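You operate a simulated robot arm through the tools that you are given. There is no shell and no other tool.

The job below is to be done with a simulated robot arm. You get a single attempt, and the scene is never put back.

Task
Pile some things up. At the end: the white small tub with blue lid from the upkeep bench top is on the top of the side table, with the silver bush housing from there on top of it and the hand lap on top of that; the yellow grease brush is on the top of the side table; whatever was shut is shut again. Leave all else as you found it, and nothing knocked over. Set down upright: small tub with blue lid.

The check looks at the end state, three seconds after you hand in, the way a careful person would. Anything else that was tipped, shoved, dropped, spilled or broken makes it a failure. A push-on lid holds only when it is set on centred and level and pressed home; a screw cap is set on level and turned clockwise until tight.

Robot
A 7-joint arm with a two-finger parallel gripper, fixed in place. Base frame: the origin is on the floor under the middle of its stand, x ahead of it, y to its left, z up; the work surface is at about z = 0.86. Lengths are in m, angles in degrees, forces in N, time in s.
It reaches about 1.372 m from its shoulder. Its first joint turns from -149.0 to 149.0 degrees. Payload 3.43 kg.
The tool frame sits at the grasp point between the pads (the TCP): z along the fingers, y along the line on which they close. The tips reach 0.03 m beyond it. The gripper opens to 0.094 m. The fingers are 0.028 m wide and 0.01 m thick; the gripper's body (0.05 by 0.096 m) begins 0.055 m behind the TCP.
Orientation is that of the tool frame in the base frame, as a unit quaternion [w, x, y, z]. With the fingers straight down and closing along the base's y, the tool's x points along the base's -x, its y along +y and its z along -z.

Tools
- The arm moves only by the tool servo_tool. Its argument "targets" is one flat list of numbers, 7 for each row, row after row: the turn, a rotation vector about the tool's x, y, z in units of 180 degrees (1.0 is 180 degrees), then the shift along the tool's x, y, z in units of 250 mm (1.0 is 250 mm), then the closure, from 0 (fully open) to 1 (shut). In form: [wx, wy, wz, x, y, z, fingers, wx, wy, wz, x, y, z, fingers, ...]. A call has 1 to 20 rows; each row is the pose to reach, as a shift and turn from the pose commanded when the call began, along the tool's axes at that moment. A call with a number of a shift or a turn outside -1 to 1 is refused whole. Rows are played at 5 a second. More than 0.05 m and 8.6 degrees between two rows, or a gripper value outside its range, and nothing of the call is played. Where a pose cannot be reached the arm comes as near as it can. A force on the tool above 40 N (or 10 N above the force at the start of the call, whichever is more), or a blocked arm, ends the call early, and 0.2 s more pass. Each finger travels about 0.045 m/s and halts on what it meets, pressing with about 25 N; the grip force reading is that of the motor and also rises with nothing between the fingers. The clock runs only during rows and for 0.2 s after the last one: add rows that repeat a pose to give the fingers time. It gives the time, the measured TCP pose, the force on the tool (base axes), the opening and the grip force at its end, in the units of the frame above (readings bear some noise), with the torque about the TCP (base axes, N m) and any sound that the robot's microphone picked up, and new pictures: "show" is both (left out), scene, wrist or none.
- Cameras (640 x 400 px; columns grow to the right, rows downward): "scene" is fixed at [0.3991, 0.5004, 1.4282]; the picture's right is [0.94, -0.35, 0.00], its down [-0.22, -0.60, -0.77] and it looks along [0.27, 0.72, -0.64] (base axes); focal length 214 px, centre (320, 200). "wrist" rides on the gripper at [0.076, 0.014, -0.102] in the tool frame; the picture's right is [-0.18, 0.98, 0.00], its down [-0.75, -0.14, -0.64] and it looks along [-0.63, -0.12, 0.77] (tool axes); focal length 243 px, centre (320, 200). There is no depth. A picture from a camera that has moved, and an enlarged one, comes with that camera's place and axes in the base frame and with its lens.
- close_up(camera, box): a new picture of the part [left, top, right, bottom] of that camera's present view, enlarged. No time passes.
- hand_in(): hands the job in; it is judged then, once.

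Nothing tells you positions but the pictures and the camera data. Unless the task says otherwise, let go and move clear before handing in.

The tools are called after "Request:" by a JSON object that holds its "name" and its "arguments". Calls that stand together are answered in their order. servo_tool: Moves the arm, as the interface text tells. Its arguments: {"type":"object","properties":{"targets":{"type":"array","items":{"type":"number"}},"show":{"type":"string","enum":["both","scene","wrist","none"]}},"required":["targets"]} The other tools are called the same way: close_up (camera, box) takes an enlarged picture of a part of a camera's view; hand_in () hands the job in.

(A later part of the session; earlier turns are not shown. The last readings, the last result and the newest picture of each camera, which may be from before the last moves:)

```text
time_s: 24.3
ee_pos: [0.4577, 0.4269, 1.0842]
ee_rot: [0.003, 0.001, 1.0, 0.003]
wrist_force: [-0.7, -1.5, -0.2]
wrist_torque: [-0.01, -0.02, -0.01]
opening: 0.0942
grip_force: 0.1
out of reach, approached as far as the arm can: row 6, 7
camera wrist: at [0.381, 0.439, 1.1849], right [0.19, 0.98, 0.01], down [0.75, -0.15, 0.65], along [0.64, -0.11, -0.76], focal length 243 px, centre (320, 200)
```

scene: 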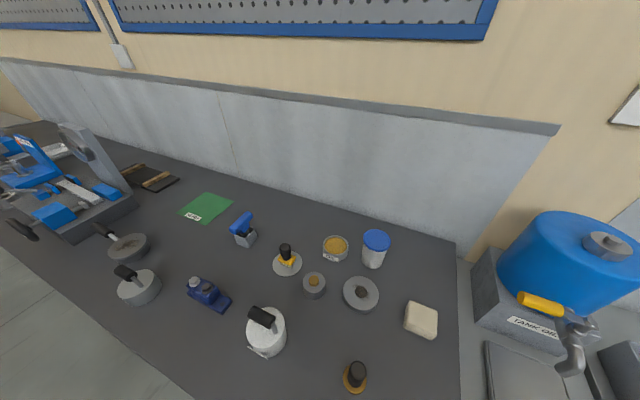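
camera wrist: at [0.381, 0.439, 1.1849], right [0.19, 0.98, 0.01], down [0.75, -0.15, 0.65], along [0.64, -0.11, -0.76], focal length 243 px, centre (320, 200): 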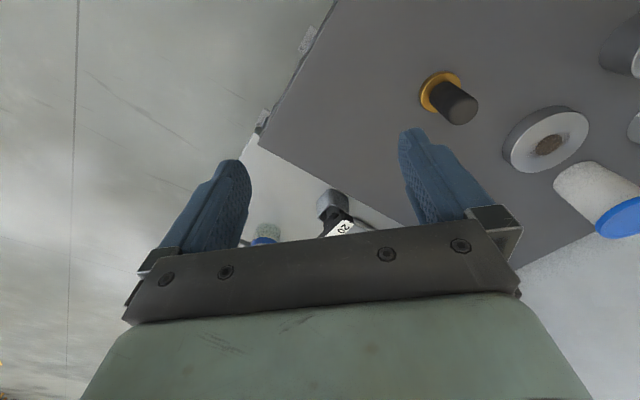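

Request:
{"name": "close_up", "arguments": {"camera": "wrist", "box": [400, 40, 640, 240]}}

Request:
{"name": "close_up", "arguments": {"camera": "wrist", "box": [230, 0, 420, 250]}}

```text
2.00 times, centred on (520, 140) of wrist
camera zoom: at [0.381, 0.439, 1.1849], right [0.19, 0.98, 0.01], down [0.75, -0.15, 0.65], along [0.64, -0.11, -0.76], focal length 485 px, centre (-80, 320)
```

zoom: 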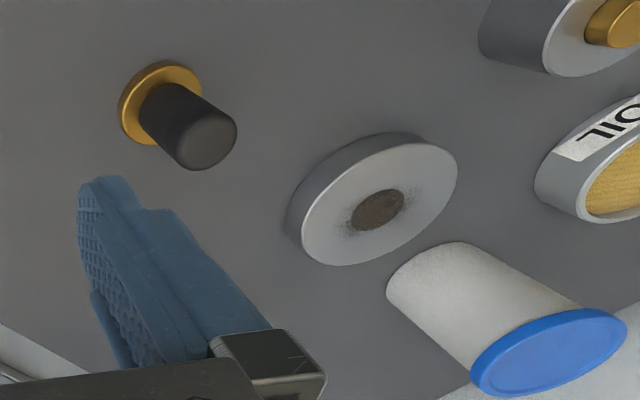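

```text
1.60 times, centred on (325, 125) of wrist
camera zoom: at [0.381, 0.439, 1.1849], right [0.19, 0.98, 0.01], down [0.75, -0.15, 0.65], along [0.64, -0.11, -0.76], focal length 388 px, centre (312, 320)
```

zoom: 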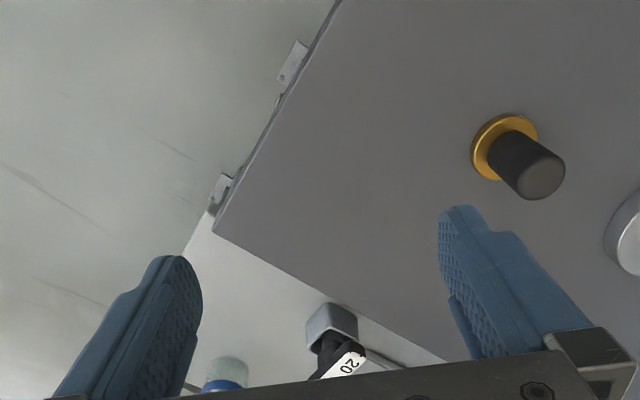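

The metal disc has a stained patch on its face, while the small cylinder has a bronze bush standing up out of it, so I take the cylinder to be the bush housing. The hand lap is the brass disc with the black grip. Next I'll look at the side table from closer in to plan where things go.

Request:
{"name": "servo_tool", "arguments": {"targets": [0, 0, -0.0317, 0.021, -0.14, 0.025, 0, 0, 0, -0.0634, 0.043, -0.28, 0.05, 0, 0, 0, -0.0951, 0.064, -0.42, 0.075, 0, 0, 0, -0.1269, 0.086, -0.56, 0.1, 0, 0, 0, -0.1586, 0.107, -0.7, 0.126, 0, 0, 0, -0.1903, 0.129, -0.84, 0.151, 0, 0, 0, -0.222, 0.15, -0.98, 0.176, 0], "show": "wrist"}}

```text
time_s: 25.4
ee_pos: [0.4452, 0.2807, 1.0292]
ee_rot: [0.006, -0.211, 0.977, 0.002]
wrist_force: [0.5, 1.2, 0.2]
wrist_torque: [-0.08, -0.07, -0.05]
opening: 0.0941
grip_force: 0.0
out of reach, approached as far as the arm can: row 1, 2, 3, 4, 5
stopped in row 5: the force on the tool passed its limit at 54 N (the readings are from after the stop); the commanded pose is now the measured one
camera wrist: at [0.3685, 0.2612, 1.1298], right [-0.24, 0.97, 0.0], down [0.74, 0.18, 0.65], along [0.63, 0.16, -0.76], focal length 243 px, centre (320, 200)
```

wrist: 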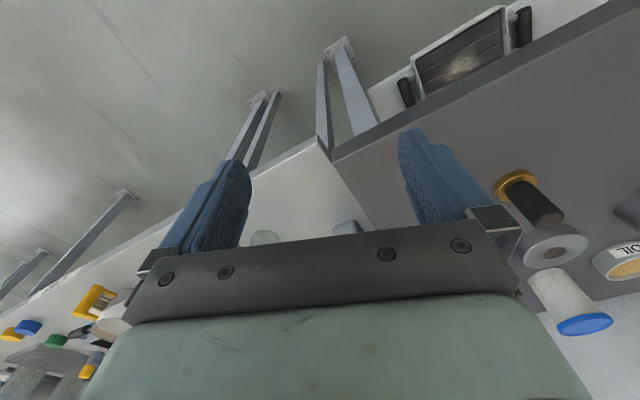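

The arm can't hold tool-down this close in and this high, so I'll keep to larger radii. I'll zoom in here to work out the side table's height compared with the bench.

Request:
{"name": "close_up", "arguments": {"camera": "wrist", "box": [230, 110, 390, 240]}}

```text
3.08 times, centred on (310, 175) of wrist
camera zoom: at [0.3685, 0.2612, 1.1298], right [-0.24, 0.97, 0.0], down [0.74, 0.18, 0.65], along [0.63, 0.16, -0.76], focal length 746 px, centre (351, 277)
```

zoom: 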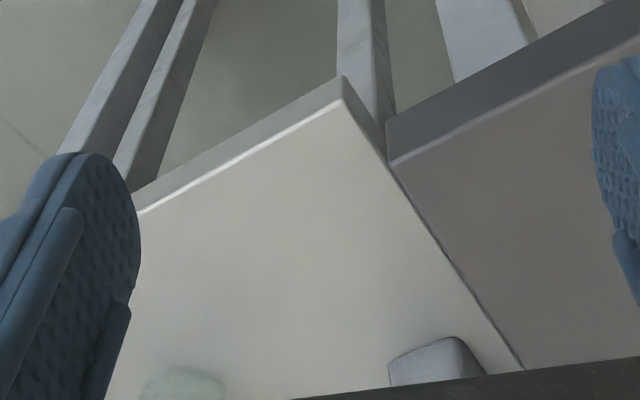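

From two views the side table comes out lower than the bench, at about z = 0.80, with free space along its front. The brush stands at about (0.438, 0.889) on its plate, so I'll fetch that first, staying high over the bench.

Request:
{"name": "servo_tool", "arguments": {"targets": [0, 0.0006, -0.0163, -0.06, 0.139, -0.011, 0, 0, 0.0011, -0.0326, -0.12, 0.278, -0.023, 0, 0, 0.0017, -0.0489, -0.18, 0.417, -0.034, 0, 0, 0.0023, -0.0651, -0.24, 0.557, -0.046, 0, 0, 0.0029, -0.0814, -0.3, 0.696, -0.057, 0, 0, 0.0034, -0.0977, -0.36, 0.835, -0.069, 0, 0.0004, 0.004, -0.114, -0.42, 0.974, -0.08, 0]}}

```text
time_s: 27.0
ee_pos: [0.4399, 0.5477, 1.0507]
ee_rot: [0.0, -0.383, 0.924, -0.001]
wrist_force: [-0.2, -0.6, -0.9]
wrist_torque: [0.01, 0.01, 0.01]
opening: 0.094
grip_force: 0.0
camera wrist: at [0.3761, 0.5031, 1.1522], right [-0.56, 0.83, 0.0], down [0.63, 0.43, 0.64], along [0.53, 0.36, -0.77], focal length 243 px, centre (320, 200)
```

scene: 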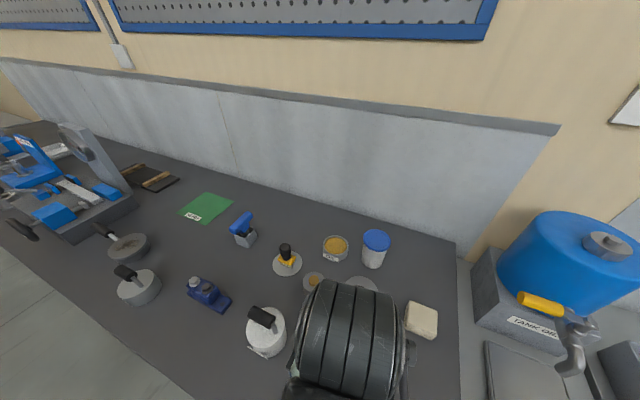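
wrist: 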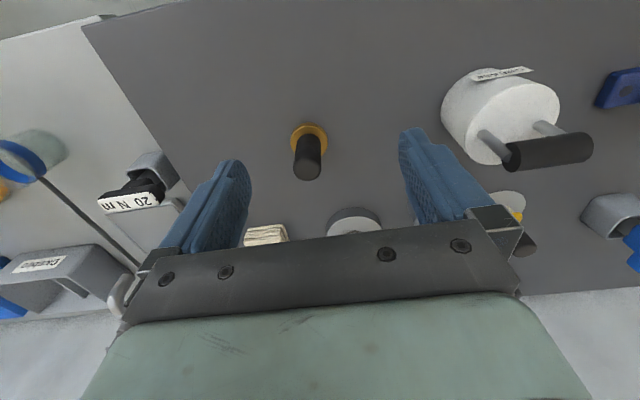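

The reading matches now and the lap is visible right below. I'll go on to above the brush.

Request:
{"name": "servo_tool", "arguments": {"targets": [0, 0, 0, -0.12, 0.121, 0, 0, 0, 0, 0, -0.24, 0.243, 0, 0, 0, 0, 0, -0.36, 0.364, 0, 0, 0, 0, 0, -0.48, 0.485, 0, 0, 0, 0, 0, -0.6, 0.606, 0, 0, 0, 0, 0, -0.72, 0.728, 0, 0, 0, 0, 0, -0.84, 0.849, 0, 0, 0, 0, 0, -0.959, 0.97, 0, 0]}}

```text
time_s: 28.8
ee_pos: [0.4397, 0.8864, 1.0506]
ee_rot: [0.0, -0.382, 0.924, -0.001]
wrist_force: [-0.9, -0.8, 0.2]
wrist_torque: [0.03, -0.02, 0.01]
opening: 0.0938
grip_force: 0.1
camera wrist: at [0.376, 0.8428, 1.1531], right [-0.56, 0.83, 0.0], down [0.63, 0.43, 0.64], along [0.53, 0.36, -0.77], focal length 243 px, centre (320, 200)
```

scene: 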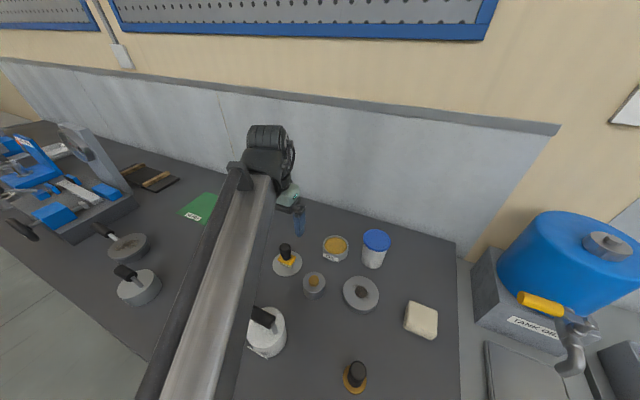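
wrist: 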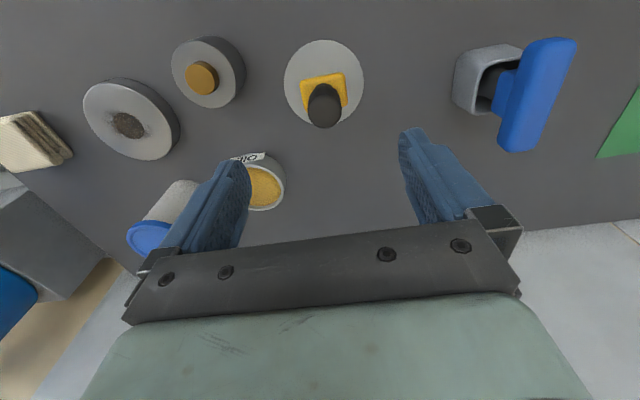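

Request:
{"name": "close_up", "arguments": {"camera": "wrist", "box": [270, 30, 380, 140]}}

Request:
{"name": "close_up", "arguments": {"camera": "scene", "box": [260, 220, 340, 300]}}

```text
3.64 times, centred on (325, 85) of wrist
camera zoom: at [0.376, 0.8428, 1.1531], right [-0.56, 0.83, 0.0], down [0.63, 0.43, 0.64], along [0.53, 0.36, -0.77], focal length 882 px, centre (302, 618)
```

zoom: 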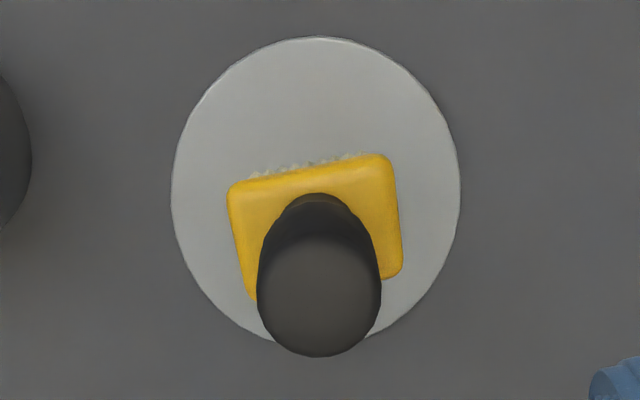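

```text
5.00 times, centred on (300, 260) of scene
camera zoom: at [0.3991, 0.5004, 1.4282], right [0.94, -0.35, 0.0], down [-0.22, -0.6, -0.77], along [0.27, 0.72, -0.64], focal length 1072 px, centre (420, -100)
```

zoom: 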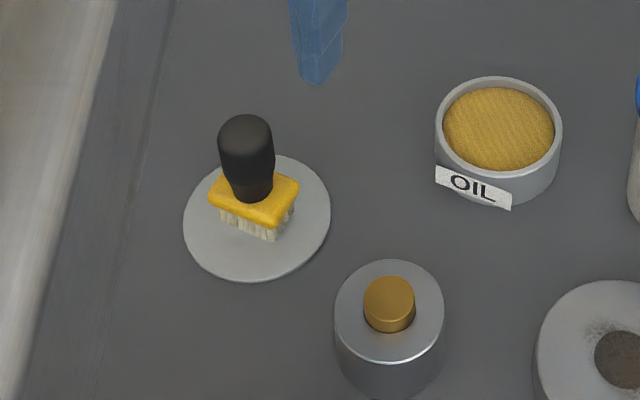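

The handle sits about 4 mm off to the tool's +y side. I'll descend around it with the tips staying above the yellow block, then close.

Request:
{"name": "servo_tool", "arguments": {"targets": [0, 0, 0, 0, 0.018, 0.1, 0, 0, 0, 0, 0, 0.018, 0.2, 0, 0, 0, 0, 0, 0.018, 0.3, 0, 0, 0, 0, 0, 0.018, 0.4, 0, 0, 0, 0, 0, 0.018, 0.502, 0]}}

```text
time_s: 30.0
ee_pos: [0.4333, 0.8916, 0.9248]
ee_rot: [0.0, -0.383, 0.924, -0.001]
wrist_force: [0.1, 0.2, 0.5]
wrist_torque: [0.0, 0.0, 0.0]
opening: 0.0941
grip_force: 0.1
camera wrist: at [0.3693, 0.8459, 1.0259], right [-0.56, 0.83, 0.0], down [0.63, 0.43, 0.64], along [0.53, 0.36, -0.77], focal length 243 px, centre (320, 200)
```

scene: 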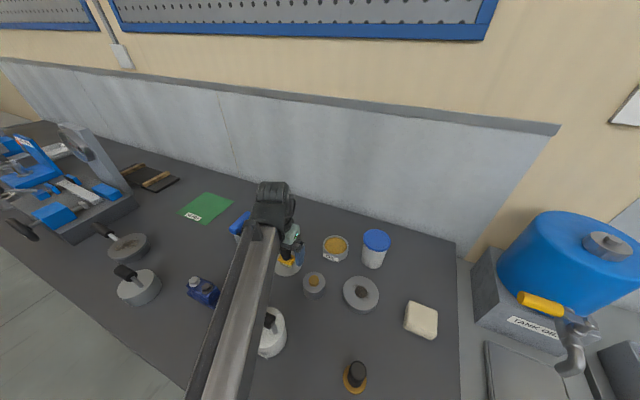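
wrist: 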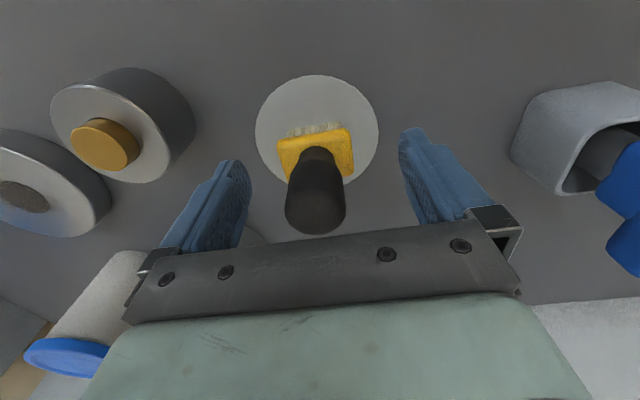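

The fingers straddle the black handle and it is centred. I'll close on it.

Request:
{"name": "servo_tool", "arguments": {"targets": [0, 0, 0, 0, 0, 0, 0.3, 0, 0, 0, 0, 0, 0, 0.6, 0, 0, 0, 0, 0, 0, 0.8, 0, 0, 0, 0, 0, 0, 1, 0, 0, 0, 0, 0, 0, 1, 0, 0, 0, 0, 0, 0, 1], "show": "wrist"}}

```text
time_s: 31.4
ee_pos: [0.4336, 0.8895, 0.9247]
ee_rot: [0.0, -0.383, 0.924, -0.001]
wrist_force: [0.9, -0.4, -0.4]
wrist_torque: [0.01, 0.0, -0.02]
opening: 0.0305
grip_force: 24.7
camera wrist: at [0.3695, 0.846, 1.0259], right [-0.56, 0.83, 0.0], down [0.63, 0.43, 0.64], along [0.53, 0.36, -0.77], focal length 243 px, centre (320, 200)
```

wrist: 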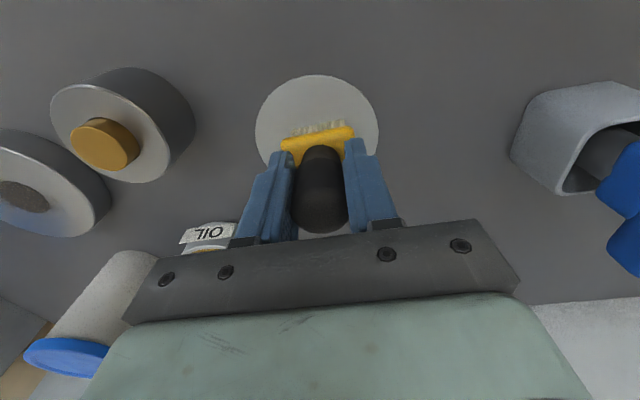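

The handle is held at 30 mm opening. I'll lift gently and check that the plate stays on the bench.

Request:
{"name": "servo_tool", "arguments": {"targets": [0, 0, 0, 0, 0, -0.04, 1, 0, 0, 0, 0, 0, -0.1, 1, 0, 0, 0, 0, 0, -0.2, 1, 0, 0, 0, 0, 0, -0.3, 1, 0, 0, 0, 0, 0, -0.4, 1, 0, 0, 0, 0, 0, -0.5, 1]}}

```text
time_s: 32.8
ee_pos: [0.4346, 0.8913, 1.0504]
ee_rot: [0.0, -0.383, 0.924, -0.001]
wrist_force: [0.1, -0.3, -1.5]
wrist_torque: [-0.02, 0.03, -0.01]
opening: 0.0308
grip_force: 25.0
camera wrist: at [0.371, 0.8469, 1.1516], right [-0.56, 0.83, 0.0], down [0.63, 0.43, 0.64], along [0.53, 0.36, -0.77], focal length 243 px, centre (320, 200)
```

scene: 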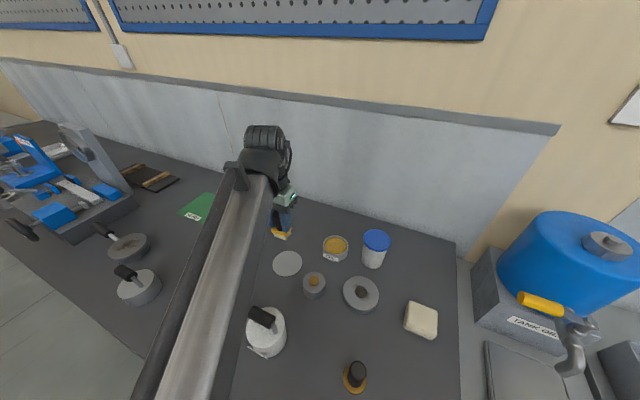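
wrist: 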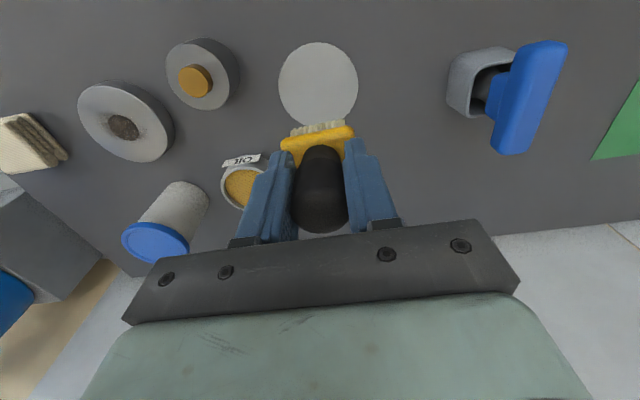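

The brush is up and the plate stayed put. I'll carry it across at this height to the front right of the side table.

Request:
{"name": "servo_tool", "arguments": {"targets": [0, 0, 0, 0.058, -0.133, 0, 1, 0, 0, 0, 0.115, -0.266, 0, 1, 0, 0, 0, 0.173, -0.399, 0, 1, 0, 0, 0, 0.23, -0.531, 0, 1, 0, 0, 0, 0.288, -0.664, 0, 1, 0, 0, 0, 0.345, -0.797, 0, 1, 0, 0, 0, 0.403, -0.93, 0, 1], "show": "none"}}

Request:
{"name": "servo_tool", "arguments": {"targets": [0, 0, 0, 0.058, -0.133, 0, 1, 0, 0, 0, 0.115, -0.266, 0, 1, 0, 0, 0, 0.173, -0.399, 0, 1, 0, 0, 0, 0.23, -0.531, 0, 1, 0, 0, 0, 0.288, -0.664, 0, 1, 0, 0, 0, 0.345, -0.797, 0, 1, 0, 0, 0, 0.403, -0.93, 0, 1]}}

```text
time_s: 34.4
ee_pos: [0.5274, 0.6533, 1.0488]
ee_rot: [0.0, -0.383, 0.924, 0.0]
wrist_force: [0.5, -0.3, -0.2]
wrist_torque: [-0.02, -0.01, 0.01]
opening: 0.0309
grip_force: 25.1
```

```text
time_s: 36.0
ee_pos: [0.6201, 0.4193, 1.0527]
ee_rot: [0.0, -0.383, 0.924, 0.0]
wrist_force: [-0.5, 0.4, -0.7]
wrist_torque: [0.01, 0.01, 0.04]
opening: 0.031
grip_force: 25.3
camera wrist: at [0.5558, 0.3749, 1.1536], right [-0.56, 0.83, 0.0], down [0.63, 0.43, 0.64], along [0.53, 0.36, -0.77], focal length 243 px, centre (320, 200)
```

scene: 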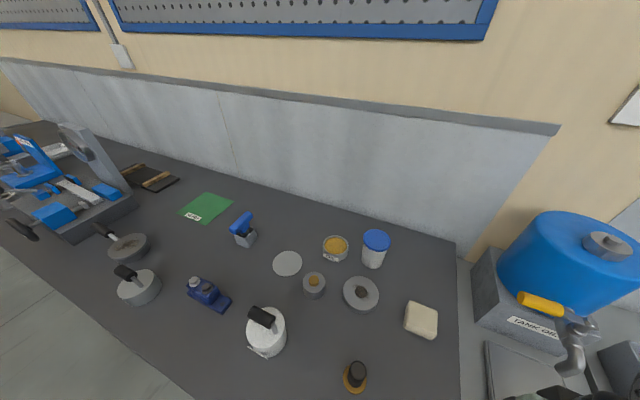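
wrist: 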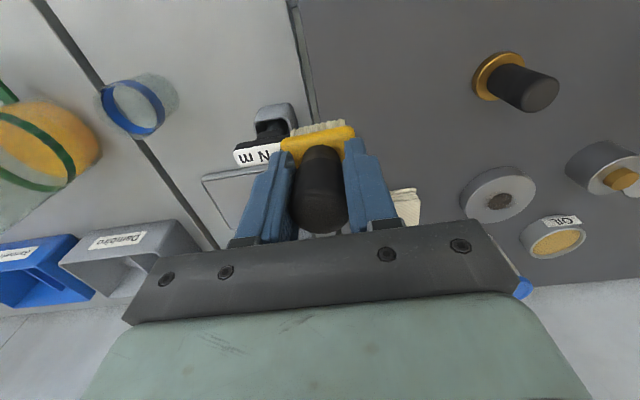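

The view confirms the beaker at about (0.775, 0.245) and the torque tool further back, so the front right of the side table is clear. I'll move above the brush's spot.

Request:
{"name": "servo_tool", "arguments": {"targets": [0, 0, 0, 0.057, -0.133, 0, 1, 0, 0, 0, 0.114, -0.266, 0, 1, 0, 0, 0, 0.171, -0.399, 0, 1, 0, 0, 0, 0.229, -0.532, 0, 1, 0, 0, 0, 0.286, -0.665, 0, 1, 0, 0, 0, 0.343, -0.798, 0, 1, 0, 0, 0, 0.4, -0.931, 0, 1], "show": "wrist"}}

```text
time_s: 37.6
ee_pos: [0.7153, 0.1821, 1.0518]
ee_rot: [0.0, -0.382, 0.924, 0.0]
wrist_force: [0.1, 0.2, -1.6]
wrist_torque: [-0.06, -0.02, 0.0]
opening: 0.0308
grip_force: 25.3
camera wrist: at [0.6507, 0.1378, 1.1535], right [-0.57, 0.82, 0.0], down [0.63, 0.43, 0.64], along [0.53, 0.36, -0.77], focal length 243 px, centre (320, 200)
```

wrist: 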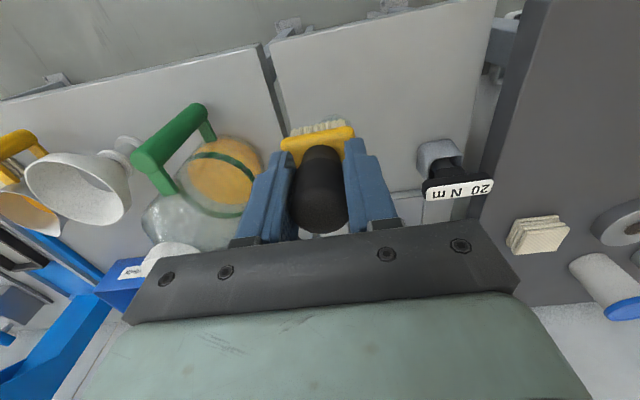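

Table edges and beaker are clear of this spot. I'll descend to just above the surface.

Request:
{"name": "servo_tool", "arguments": {"targets": [0, 0, 0, 0, 0, 0.12, 1, 0, 0, 0, 0, 0, 0.24, 1, 0, 0, 0, 0, 0, 0.36, 1, 0, 0, 0, 0, 0, 0.48, 1, 0, 0, 0, 0, 0, 0.6, 1, 0, 0, 0, 0, 0, 0.68, 1], "show": "wrist"}}

```text
time_s: 39.0
ee_pos: [0.7145, 0.1826, 0.8819]
ee_rot: [0.001, -0.383, 0.924, -0.001]
wrist_force: [-0.4, 1.6, -1.1]
wrist_torque: [0.0, 0.01, 0.01]
opening: 0.0307
grip_force: 25.0
camera wrist: at [0.6501, 0.1381, 0.9825], right [-0.56, 0.83, 0.0], down [0.63, 0.43, 0.64], along [0.53, 0.36, -0.77], focal length 243 px, centre (320, 200)
```

wrist: 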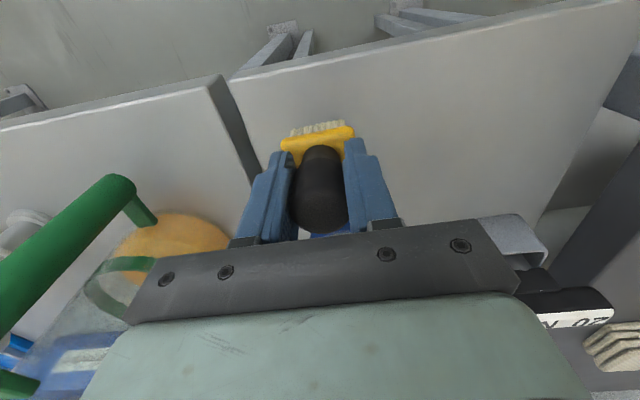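

Request:
{"name": "servo_tool", "arguments": {"targets": [0, 0, 0, 0, 0, 0.016, 1, 0, 0, 0, 0, 0, 0.032, 1], "show": "none"}}

Request:
{"name": "servo_tool", "arguments": {"targets": [0, 0, 0, 0, 0, 0.008, 1, 0, 0, 0, 0, 0, 0.012, 1], "show": "none"}}

```text
time_s: 39.6
ee_pos: [0.7136, 0.1825, 0.8732]
ee_rot: [0.001, -0.383, 0.924, -0.002]
wrist_force: [0.2, 0.0, -1.0]
wrist_torque: [0.01, 0.01, -0.02]
opening: 0.0308
grip_force: 25.0
```

```text
time_s: 40.2
ee_pos: [0.714, 0.1839, 0.8701]
ee_rot: [0.0, -0.383, 0.924, -0.001]
wrist_force: [0.0, 0.5, -1.3]
wrist_torque: [-0.06, -0.01, 0.01]
opening: 0.0305
grip_force: 25.3
```

Request:
{"name": "servo_tool", "arguments": {"targets": [0, 0, 0, 0, 0, 0.006, 1, 0, 0, 0, 0, 0, 0.012, 1], "show": "none"}}

Request:
{"name": "servo_tool", "arguments": {"targets": [0, 0, 0, 0, 0, 0.006, 1, 0, 0, 0, 0, 0, 0.012, 1], "show": "wrist"}}

```text
time_s: 40.8
ee_pos: [0.7144, 0.1836, 0.8671]
ee_rot: [0.0, -0.383, 0.924, 0.0]
wrist_force: [-0.3, -0.2, -1.0]
wrist_torque: [-0.03, 0.03, -0.02]
opening: 0.0307
grip_force: 25.2
```

```text
time_s: 41.4
ee_pos: [0.7145, 0.1851, 0.8641]
ee_rot: [0.001, -0.383, 0.924, -0.001]
wrist_force: [-0.3, -0.9, -1.6]
wrist_torque: [0.04, 0.01, 0.03]
opening: 0.0308
grip_force: 25.0
camera wrist: at [0.6505, 0.1394, 0.9656], right [-0.56, 0.83, 0.0], down [0.63, 0.43, 0.64], along [0.53, 0.36, -0.77], focal length 243 px, centre (320, 200)
```

wrist: 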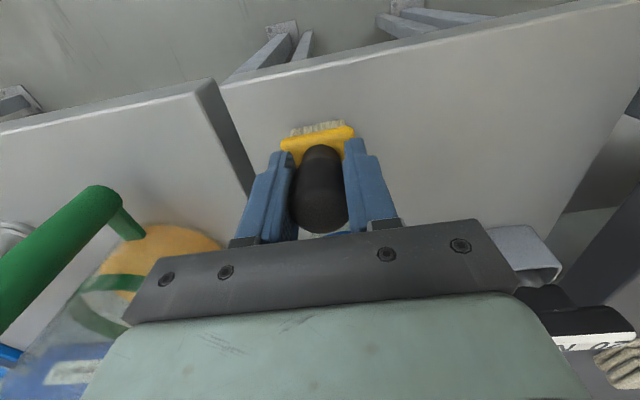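

No contact yet at 0.864. I'll keep stepping down.

Request:
{"name": "servo_tool", "arguments": {"targets": [0, 0, 0, 0, 0, 0.006, 1, 0, 0, 0, 0, 0, 0.012, 1], "show": "none"}}

Request:
{"name": "servo_tool", "arguments": {"targets": [0, 0, 0, 0, 0, 0.006, 1, 0, 0, 0, 0, 0, 0.012, 1], "show": "none"}}

Request:
{"name": "close_up", "arguments": {"camera": "wrist", "box": [240, 80, 400, 180]}}

```text
time_s: 42.0
ee_pos: [0.7135, 0.1827, 0.861]
ee_rot: [0.001, -0.383, 0.924, 0.0]
wrist_force: [0.0, -0.4, 2.3]
wrist_torque: [0.03, 0.05, -0.01]
opening: 0.031
grip_force: 24.9
```

```text
time_s: 42.6
ee_pos: [0.7149, 0.1846, 0.8595]
ee_rot: [0.002, -0.382, 0.924, -0.001]
wrist_force: [3.2, 2.1, 32.1]
wrist_torque: [0.35, -0.08, 0.0]
opening: 0.0306
grip_force: 25.0
```

```text
4.00 times, centred on (320, 130) of wrist
camera zoom: at [0.6503, 0.1395, 0.9607], right [-0.56, 0.83, 0.0], down [0.63, 0.43, 0.65], along [0.53, 0.36, -0.76], focal length 970 px, centre (320, 480)
```

zoom: 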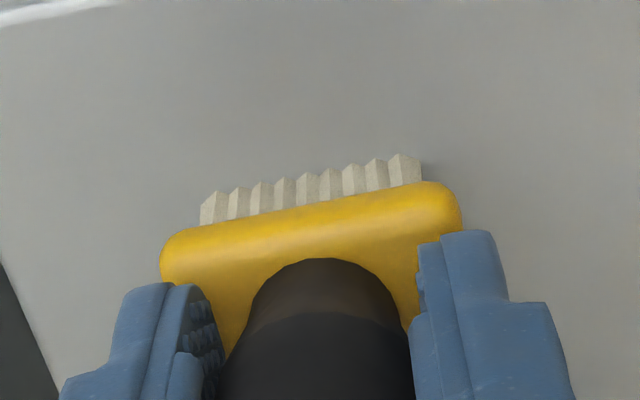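

Contact came at TCP 0.861, so the side table top is at z ≈ 0.80. I'll ease off the pressure, open, and rise.

Request:
{"name": "servo_tool", "arguments": {"targets": [0, 0, 0, 0, 0, -0.006, 1, 0, 0, 0, 0, 0, -0.009, 1, 0, 0, 0, 0, 0, -0.009, 0.6, 0, 0, 0, 0, 0, -0.009, 0.3, 0, 0, 0, 0, 0, -0.009, 0.1, 0, 0, 0, 0, 0, -0.009, 0.1, 0, 0, 0, 0, 0, -0.009, 0.1], "show": "wrist"}}

```text
time_s: 44.2
ee_pos: [0.7138, 0.1832, 0.8612]
ee_rot: [0.0, -0.383, 0.924, -0.001]
wrist_force: [0.1, -0.3, -0.6]
wrist_torque: [-0.02, 0.04, -0.01]
opening: 0.0844
grip_force: 0.0
camera wrist: at [0.6503, 0.1393, 0.9623], right [-0.56, 0.83, 0.0], down [0.63, 0.43, 0.64], along [0.53, 0.36, -0.77], focal length 243 px, centre (320, 200)
```

wrist: 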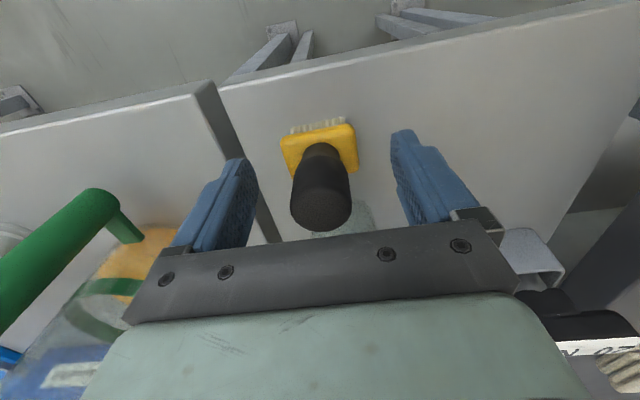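

The brush is standing on its bristles by itself. I'll rise clear and then test how far the wrist can roll, because I'd like to hold the tub by its body, below the lid.

Request:
{"name": "servo_tool", "arguments": {"targets": [0, 0, 0, 0, 0, -0.1, 0, 0, 0, 0, 0, 0, -0.25, 0, 0, 0, 0, 0, 0, -0.4, 0, 0, 0, 0, 0, 0, -0.56, 0], "show": "wrist"}}

Request:
{"name": "servo_tool", "arguments": {"targets": [0, 0, -0.045, 0, 0, 0, 0, 0, 0, -0.09, 0, 0, 0, 0, 0, 0, -0.135, 0, 0, 0, 0, 0, 0, -0.18, 0, 0, 0, 0, 0, 0, -0.225, 0, 0, 0, 0, 0, 0, -0.27, 0, 0, 0, 0, 0, 0, -0.315, 0, 0, 0, 0, 0, 0, -0.36, 0, 0, 0, 0, 0, 0, -0.405, 0, 0, 0, 0, 0, 0, -0.45, 0, 0, 0, 0], "show": "wrist"}}

```text
time_s: 45.2
ee_pos: [0.714, 0.1833, 1.0004]
ee_rot: [0.001, -0.383, 0.924, -0.001]
wrist_force: [0.2, 0.4, 0.2]
wrist_torque: [-0.04, -0.03, -0.01]
opening: 0.094
grip_force: 0.2
camera wrist: at [0.6499, 0.1398, 1.1022], right [-0.56, 0.83, 0.0], down [0.63, 0.43, 0.64], along [0.53, 0.36, -0.77], focal length 243 px, centre (320, 200)
```

wrist: 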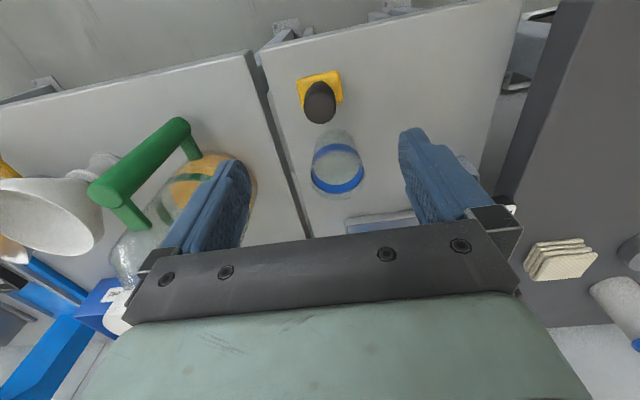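

```text
time_s: 47.4
ee_pos: [0.714, 0.1836, 0.9999]
ee_rot: [0.001, 0.891, -0.453, 0.0]
wrist_force: [-0.8, 0.5, 0.6]
wrist_torque: [0.02, 0.05, 0.02]
opening: 0.094
grip_force: 0.1
camera wrist: at [0.7476, 0.1131, 1.1016], right [-0.9, -0.43, 0.0], down [-0.33, 0.69, 0.64], along [-0.28, 0.58, -0.77], focal length 243 px, centre (320, 200)
```

wrist: 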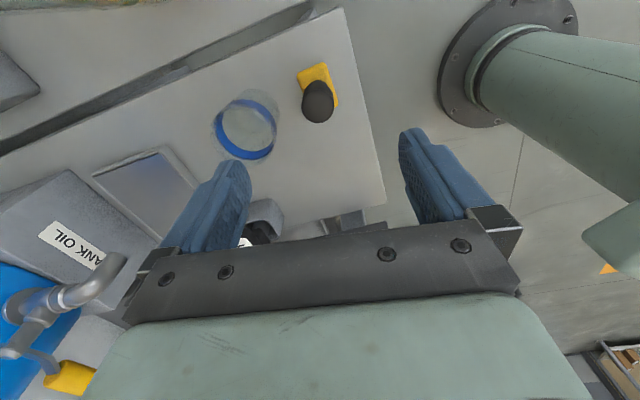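

The wrist rolled 81° with no trouble. I'll keep turning to see whether the camera can go fully to the far side.

Request:
{"name": "servo_tool", "arguments": {"targets": [0, 0, -0.045, 0, 0, 0, 0, 0, 0, -0.09, 0, 0, 0, 0, 0, 0, -0.135, 0, 0, 0, 0, 0, 0, -0.18, 0, 0, 0, 0, 0, 0, -0.225, 0, 0, 0, 0, 0, 0, -0.27, 0, 0, 0, 0, 0, 0, -0.315, 0, 0, 0, 0, 0, 0, -0.36, 0, 0, 0, 0, 0, 0, -0.39, 0, 0, 0, 0], "show": "wrist"}}

```text
time_s: 49.4
ee_pos: [0.7135, 0.1837, 0.999]
ee_rot: [0.0, 0.998, 0.069, 0.0]
wrist_force: [0.1, 0.8, 0.3]
wrist_torque: [0.01, 0.03, -0.02]
opening: 0.0939
grip_force: 0.0
out of reach, approached as far as the arm can: row 9
camera wrist: at [0.7912, 0.1797, 1.1018], right [-0.05, -1.0, 0.0], down [-0.77, 0.04, 0.64], along [-0.64, 0.03, -0.77], focal length 243 px, centre (320, 200)
```

wrist: 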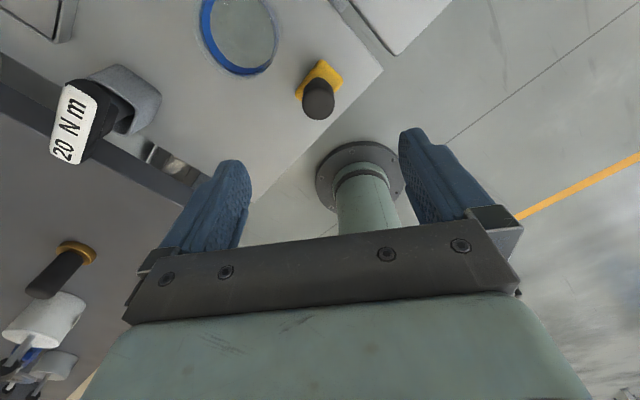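

The roll limit is just past 170° from the arm's natural side, so I can put the camera above and tilt the fingers forward under the tub's lid. I'll test that tilted pose over the side table, empty and high, before I touch the tub.

Request:
{"name": "servo_tool", "arguments": {"targets": [0, 0.0437, 0, -0.057, -0.058, 0, 0, 0, 0.0873, 0, -0.115, -0.115, 0, 0, 0, 0.131, 0, -0.172, -0.173, 0, 0, 0, 0.1746, 0, -0.23, -0.231, 0, 0, 0, 0.2183, 0, -0.287, -0.289, 0, 0, 0, 0.2619, 0, -0.345, -0.346, 0, 0, 0, 0.3056, 0, -0.402, -0.404, 0, 0], "show": "wrist"}}

```text
time_s: 51.0
ee_pos: [0.6271, 0.2883, 1.0089]
ee_rot: [-0.03, 0.885, 0.061, 0.461]
wrist_force: [-0.6, -0.4, -0.4]
wrist_torque: [0.0, 0.0, -0.04]
opening: 0.094
grip_force: 0.1
out of reach, approached as far as the arm can: row 6, 7
camera wrist: at [0.5894, 0.2678, 1.1289], right [0.03, -0.99, -0.15], down [-0.97, 0.01, -0.25], along [0.25, 0.15, -0.96], focal length 243 px, centre (320, 200)
```

wrist: 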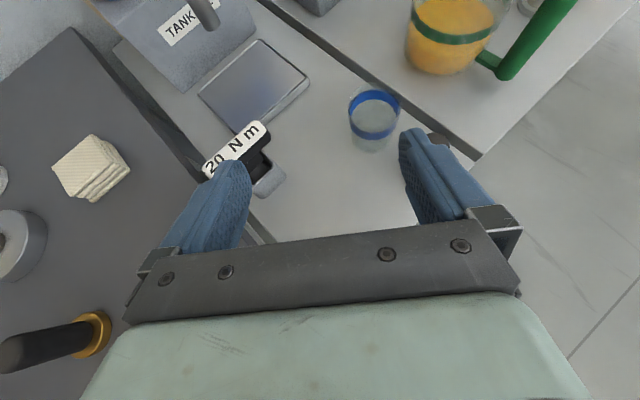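

The tilted pose works and gives an upright view of the side table. The stack spot near (0.668, 0.294) is clear, with the torque tool and beaker each about 0.1 m away. I'll carry this tilt over towards the tub.

Request:
{"name": "servo_tool", "arguments": {"targets": [0.0104, 0, -0.0073, 0.006, -0.153, 0.009, 0, 0.0207, 0, -0.0145, 0.012, -0.307, 0.017, 0, 0.0311, 0, -0.0218, 0.018, -0.46, 0.026, 0, 0.0414, 0, -0.0291, 0.024, -0.613, 0.035, 0, 0.0518, 0, -0.0363, 0.03, -0.767, 0.043, 0, 0.0621, 0, -0.0436, 0.036, -0.92, 0.052, 0], "show": "wrist"}}

```text
time_s: 52.4
ee_pos: [0.6099, 0.5178, 1.0082]
ee_rot: [-0.086, 0.872, 0.166, 0.453]
wrist_force: [-0.5, -0.2, -0.4]
wrist_torque: [-0.04, 0.01, -0.02]
opening: 0.0941
grip_force: 0.0
camera wrist: at [0.5782, 0.4895, 1.1282], right [0.26, -0.95, -0.15], down [-0.94, -0.22, -0.25], along [0.21, 0.21, -0.96], focal length 243 px, centre (320, 200)
```

wrist: 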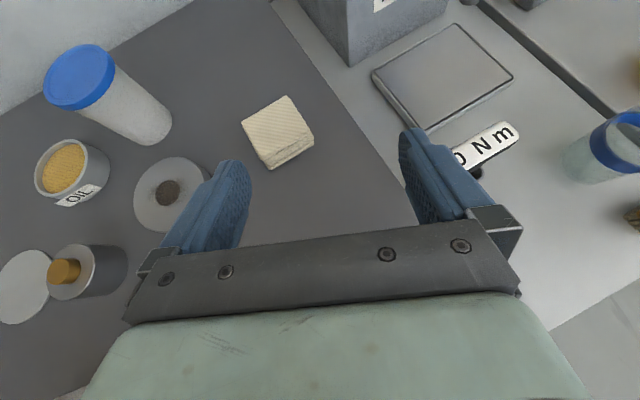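

Request:
{"name": "close_up", "arguments": {"camera": "wrist", "box": [0, 30, 200, 230]}}

Request:
{"name": "close_up", "arguments": {"camera": "wrist", "box": [0, 220, 140, 340]}}

```text
2.00 times, centred on (100, 130) of wrist
camera zoom: at [0.5782, 0.4895, 1.1282], right [0.26, -0.95, -0.15], down [-0.94, -0.22, -0.25], along [0.21, 0.21, -0.96], focal length 485 px, centre (760, 340)
```

zoom: 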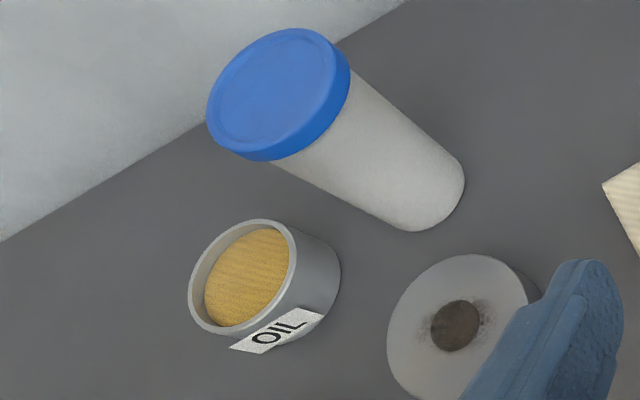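

```text
3.33 times, centred on (70, 280) of wrist
camera zoom: at [0.5782, 0.4895, 1.1282], right [0.26, -0.95, -0.15], down [-0.94, -0.22, -0.25], along [0.21, 0.21, -0.96], focal length 809 px, centre (1153, -67)
```

zoom: 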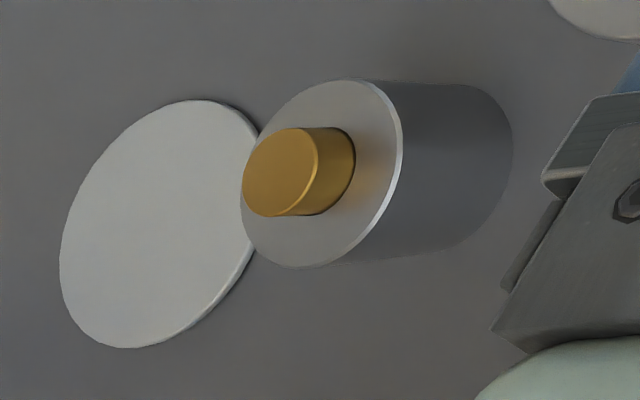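

The tub is at about (0.688, 0.815) with a lid about 11 mm thick, and the bush sticks up about 12 mm from its housing. I'll go to the pre-grasp pose, 0.12 m back along the approach.

Request:
{"name": "servo_tool", "arguments": {"targets": [0.0102, 0, -0.0072, 0.0095, -0.1475, 0.052, 0, 0.0205, 0, -0.0143, 0.019, -0.295, 0.103, 0, 0.0307, 0, -0.0215, 0.0285, -0.4425, 0.155, 0, 0.0409, 0, -0.0287, 0.038, -0.59, 0.207, 0, 0.0512, 0, -0.0358, 0.0475, -0.7375, 0.258, 0, 0.0614, 0, -0.043, 0.057, -0.885, 0.31, 0]}}

```text
time_s: 53.8
ee_pos: [0.5981, 0.7509, 0.9757]
ee_rot: [-0.139, 0.846, 0.268, 0.44]
wrist_force: [0.7, -0.2, 0.6]
wrist_torque: [-0.02, -0.02, 0.02]
opening: 0.0941
grip_force: 0.3
camera wrist: at [0.5722, 0.7141, 1.0956], right [0.48, -0.86, -0.15], down [-0.86, -0.44, -0.25], along [0.15, 0.25, -0.96], focal length 243 px, centre (320, 200)
```

scene: 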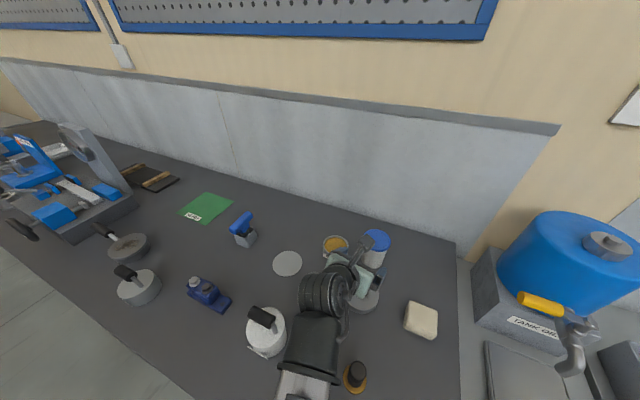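
wrist: 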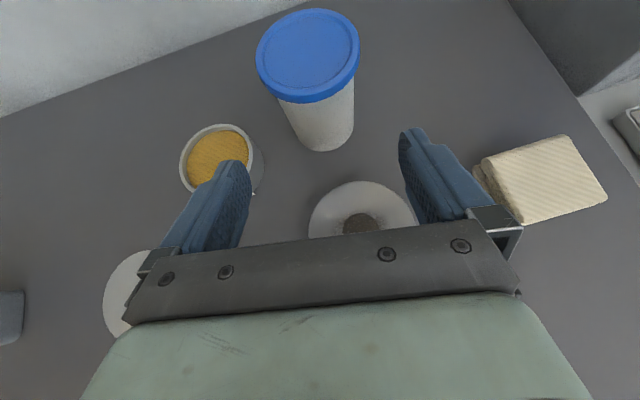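

Projected positions match the image within a couple of pixels, so the tub lies on the approach line. I'll advance straight along the fingers.

Request:
{"name": "servo_tool", "arguments": {"targets": [0, 0, 0, 0, 0, 0.08, 0, 0, 0, 0, 0, 0, 0.16, 0, 0, 0, 0, 0, 0, 0.24, 0, 0, 0, 0, 0, 0, 0.32, 0]}}

```text
time_s: 54.8
ee_pos: [0.652, 0.7887, 0.9293]
ee_rot: [-0.139, 0.845, 0.267, 0.441]
wrist_force: [0.3, 0.4, 0.4]
wrist_torque: [0.01, 0.01, -0.02]
opening: 0.0938
grip_force: 0.1
camera wrist: at [0.627, 0.7526, 1.0495], right [0.48, -0.86, -0.15], down [-0.86, -0.44, -0.25], along [0.15, 0.25, -0.96], focal length 243 px, centre (320, 200)
```

scene: 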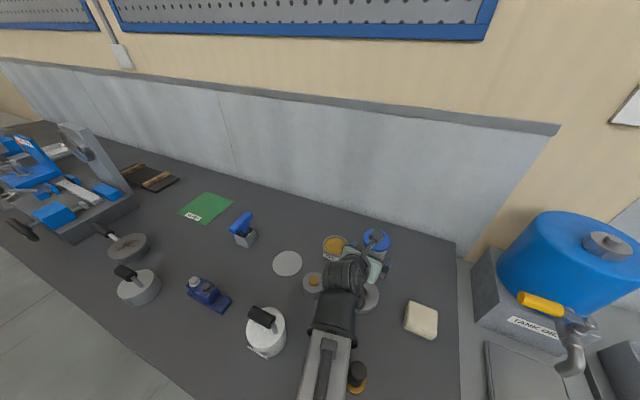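
wrist: 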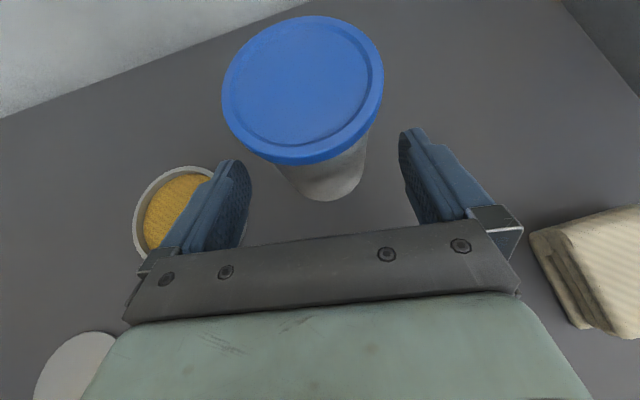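

Request:
{"name": "servo_tool", "arguments": {"targets": [0, 0, 0, 0, 0, 0.05, 0, 0, 0, 0, 0, 0, 0.1, 0, 0, 0, 0, 0, 0, 0.15, 0]}}

Request:
{"name": "close_up", "arguments": {"camera": "scene", "box": [290, 200, 430, 320]}}

```text
time_s: 55.6
ee_pos: [0.6772, 0.8047, 0.9093]
ee_rot: [-0.14, 0.845, 0.268, 0.44]
wrist_force: [0.0, -0.8, 1.1]
wrist_torque: [0.01, -0.01, -0.02]
opening: 0.094
grip_force: 0.0
camera wrist: at [0.6519, 0.769, 1.0284], right [0.48, -0.86, -0.15], down [-0.86, -0.44, -0.25], along [0.15, 0.25, -0.96], focal length 243 px, centre (320, 200)
```

scene: 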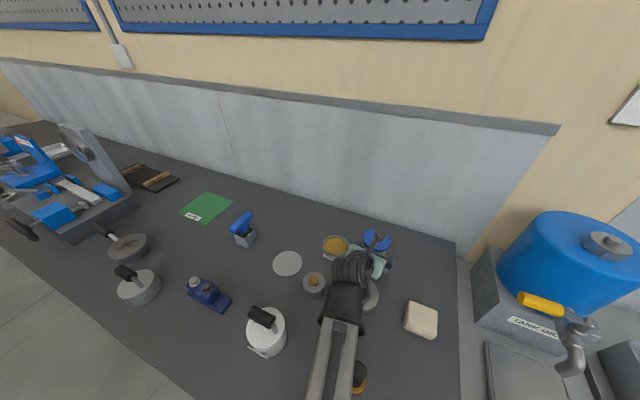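
wrist: 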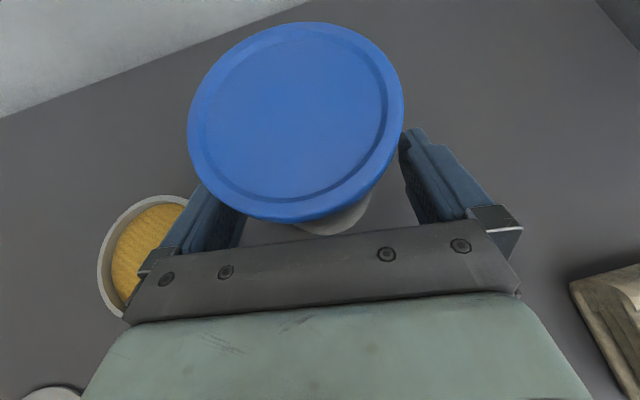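

```text
3.33 times, centred on (360, 260) of scene
camera zoom: at [0.3991, 0.5004, 1.4282], right [0.94, -0.35, 0.0], down [-0.22, -0.6, -0.77], along [0.27, 0.72, -0.64], focal length 715 px, centre (187, 0)
```

zoom: 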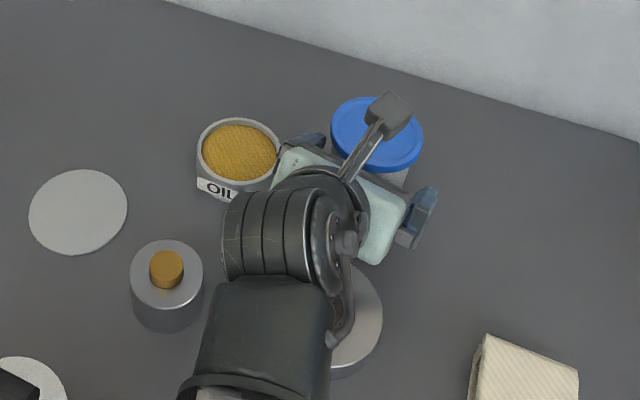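

The fingers sit on both sides of the tub body, below the lid. I'll close on it.

Request:
{"name": "servo_tool", "arguments": {"targets": [0, 0, 0, 0, 0, 0, 0.1, 0, 0, 0, 0, 0, 0, 0.2, 0, 0, 0, 0, 0, 0, 0.3, 0, 0, 0, 0, 0, 0, 0.5, 0, 0, 0, 0, 0, 0, 1, 0, 0, 0, 0, 0, 0, 1], "show": "wrist"}}

```text
time_s: 57.0
ee_pos: [0.6775, 0.8038, 0.9093]
ee_rot: [-0.139, 0.845, 0.268, 0.441]
wrist_force: [0.7, 0.2, 0.5]
wrist_torque: [0.08, -0.04, 0.04]
opening: 0.0699
grip_force: 25.0
camera wrist: at [0.6518, 0.7689, 1.0284], right [0.48, -0.87, -0.15], down [-0.86, -0.44, -0.25], along [0.15, 0.25, -0.96], focal length 243 px, centre (320, 200)
```

wrist: 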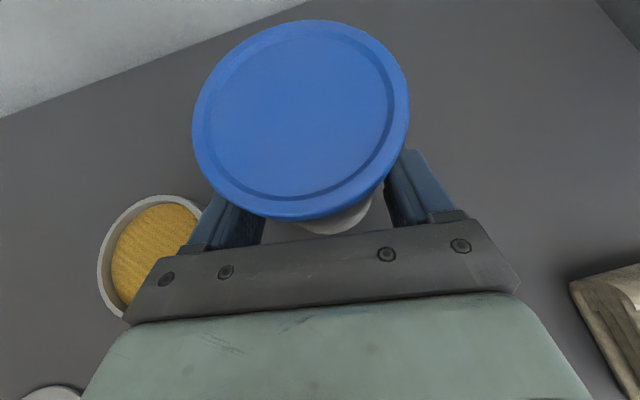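

It closed at 70 mm, so it's on the body and not the wider lid. I'll lift straight up.

Request:
{"name": "servo_tool", "arguments": {"targets": [0, 0, 0, 0.033, 0, -0.023, 1, 0, 0, 0, 0.066, 0, -0.046, 1, 0, 0, 0, 0.131, 0, -0.092, 1, 0, 0, 0, 0.197, 0, -0.138, 1, 0, 0, 0, 0.262, 0, -0.184, 1, 0, 0, 0, 0.328, 0, -0.23, 1, 0, 0, 0, 0.393, 0, -0.2755, 1]}}

```text
time_s: 58.6
ee_pos: [0.6767, 0.8048, 1.0292]
ee_rot: [-0.139, 0.846, 0.268, 0.44]
wrist_force: [-0.5, 0.7, -2.3]
wrist_torque: [-0.03, 0.04, 0.01]
opening: 0.0699
grip_force: 24.8
camera wrist: at [0.6519, 0.7691, 1.1492], right [0.48, -0.87, -0.15], down [-0.86, -0.44, -0.25], along [0.15, 0.25, -0.96], focal length 243 px, centre (320, 200)
```

scene: 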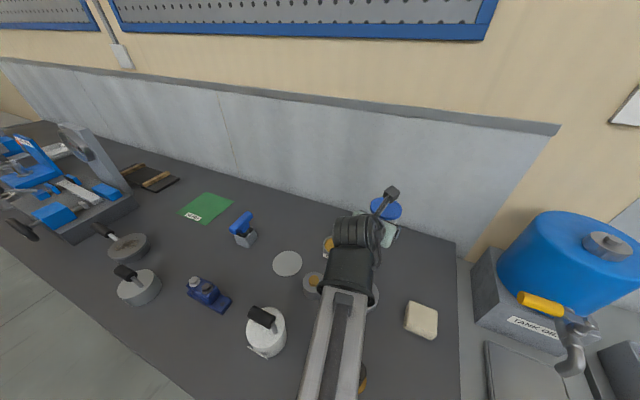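
wrist: 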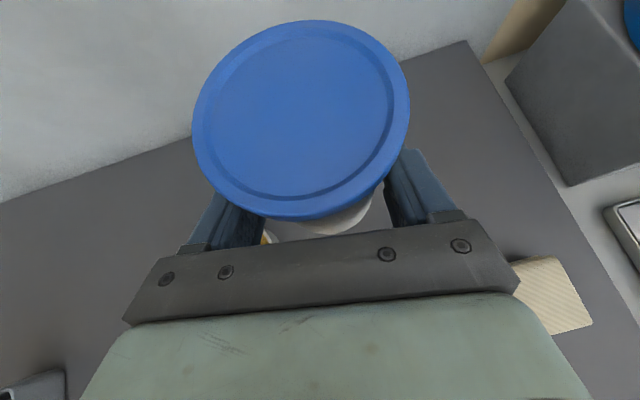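

The tub is held, with its lid level and undisturbed. I'll carry it over to the side table in two moves, keeping its bottom above the torque tool's handle, which tops out near z = 0.91.

Request:
{"name": "servo_tool", "arguments": {"targets": [-0.0065, 0, 0.0046, -0.051, 0.102, -0.06, 1, -0.0131, 0, 0.0092, -0.102, 0.204, -0.1205, 1, -0.0196, 0, 0.0138, -0.153, 0.306, -0.181, 1, -0.0262, 0, 0.0184, -0.204, 0.408, -0.241, 1, -0.0327, 0, 0.0229, -0.255, 0.51, -0.301, 1, -0.0392, 0, 0.0275, -0.306, 0.612, -0.3615, 1, -0.0458, 0, 0.0321, -0.357, 0.714, -0.422, 1, -0.0523, 0, 0.0367, -0.408, 0.816, -0.482, 1], "show": "wrist"}}

```text
time_s: 60.4
ee_pos: [0.6642, 0.5462, 1.0134]
ee_rot: [-0.094, 0.868, 0.181, 0.452]
wrist_force: [-0.3, 0.1, -3.0]
wrist_torque: [0.0, 0.04, 0.01]
opening: 0.07
grip_force: 24.7
camera wrist: at [0.6329, 0.5165, 1.1332], right [0.3, -0.94, -0.15], down [-0.93, -0.25, -0.25], along [0.2, 0.21, -0.96], focal length 243 px, centre (320, 200)
```

wrist: 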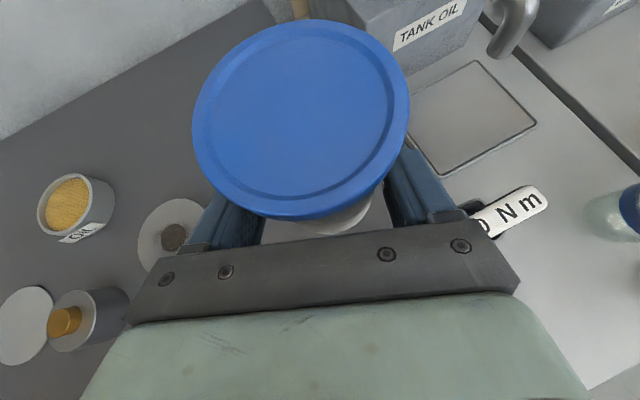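

Request:
{"name": "servo_tool", "arguments": {"targets": [-0.0065, 0, 0.0046, -0.0376, 0.115, -0.042, 1, -0.0131, 0, 0.0092, -0.075, 0.23, -0.084, 1, -0.0196, 0, 0.0138, -0.113, 0.345, -0.126, 1, -0.0262, 0, 0.0184, -0.1505, 0.4605, -0.168, 1, -0.0327, 0, 0.0229, -0.188, 0.576, -0.21, 1, -0.0392, 0, 0.0275, -0.226, 0.691, -0.252, 1, -0.0458, 0, 0.0321, -0.263, 0.806, -0.294, 1, -0.0523, 0, 0.0367, -0.301, 0.921, -0.336, 1], "show": "wrist"}}

```text
time_s: 62.2
ee_pos: [0.6544, 0.2936, 1.0008]
ee_rot: [-0.048, 0.881, 0.093, 0.461]
wrist_force: [0.1, 0.6, -2.3]
wrist_torque: [-0.02, 0.0, -0.02]
opening: 0.0702
grip_force: 25.3
camera wrist: at [0.6192, 0.2702, 1.1214], right [0.1, -0.98, -0.15], down [-0.97, -0.06, -0.25], along [0.24, 0.17, -0.96], focal length 243 px, centre (320, 200)
```

wrist: 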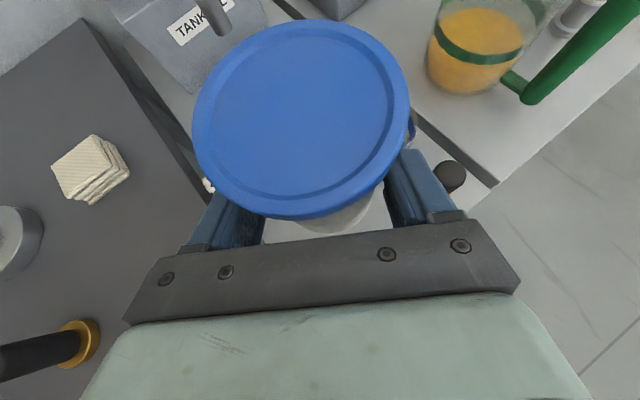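

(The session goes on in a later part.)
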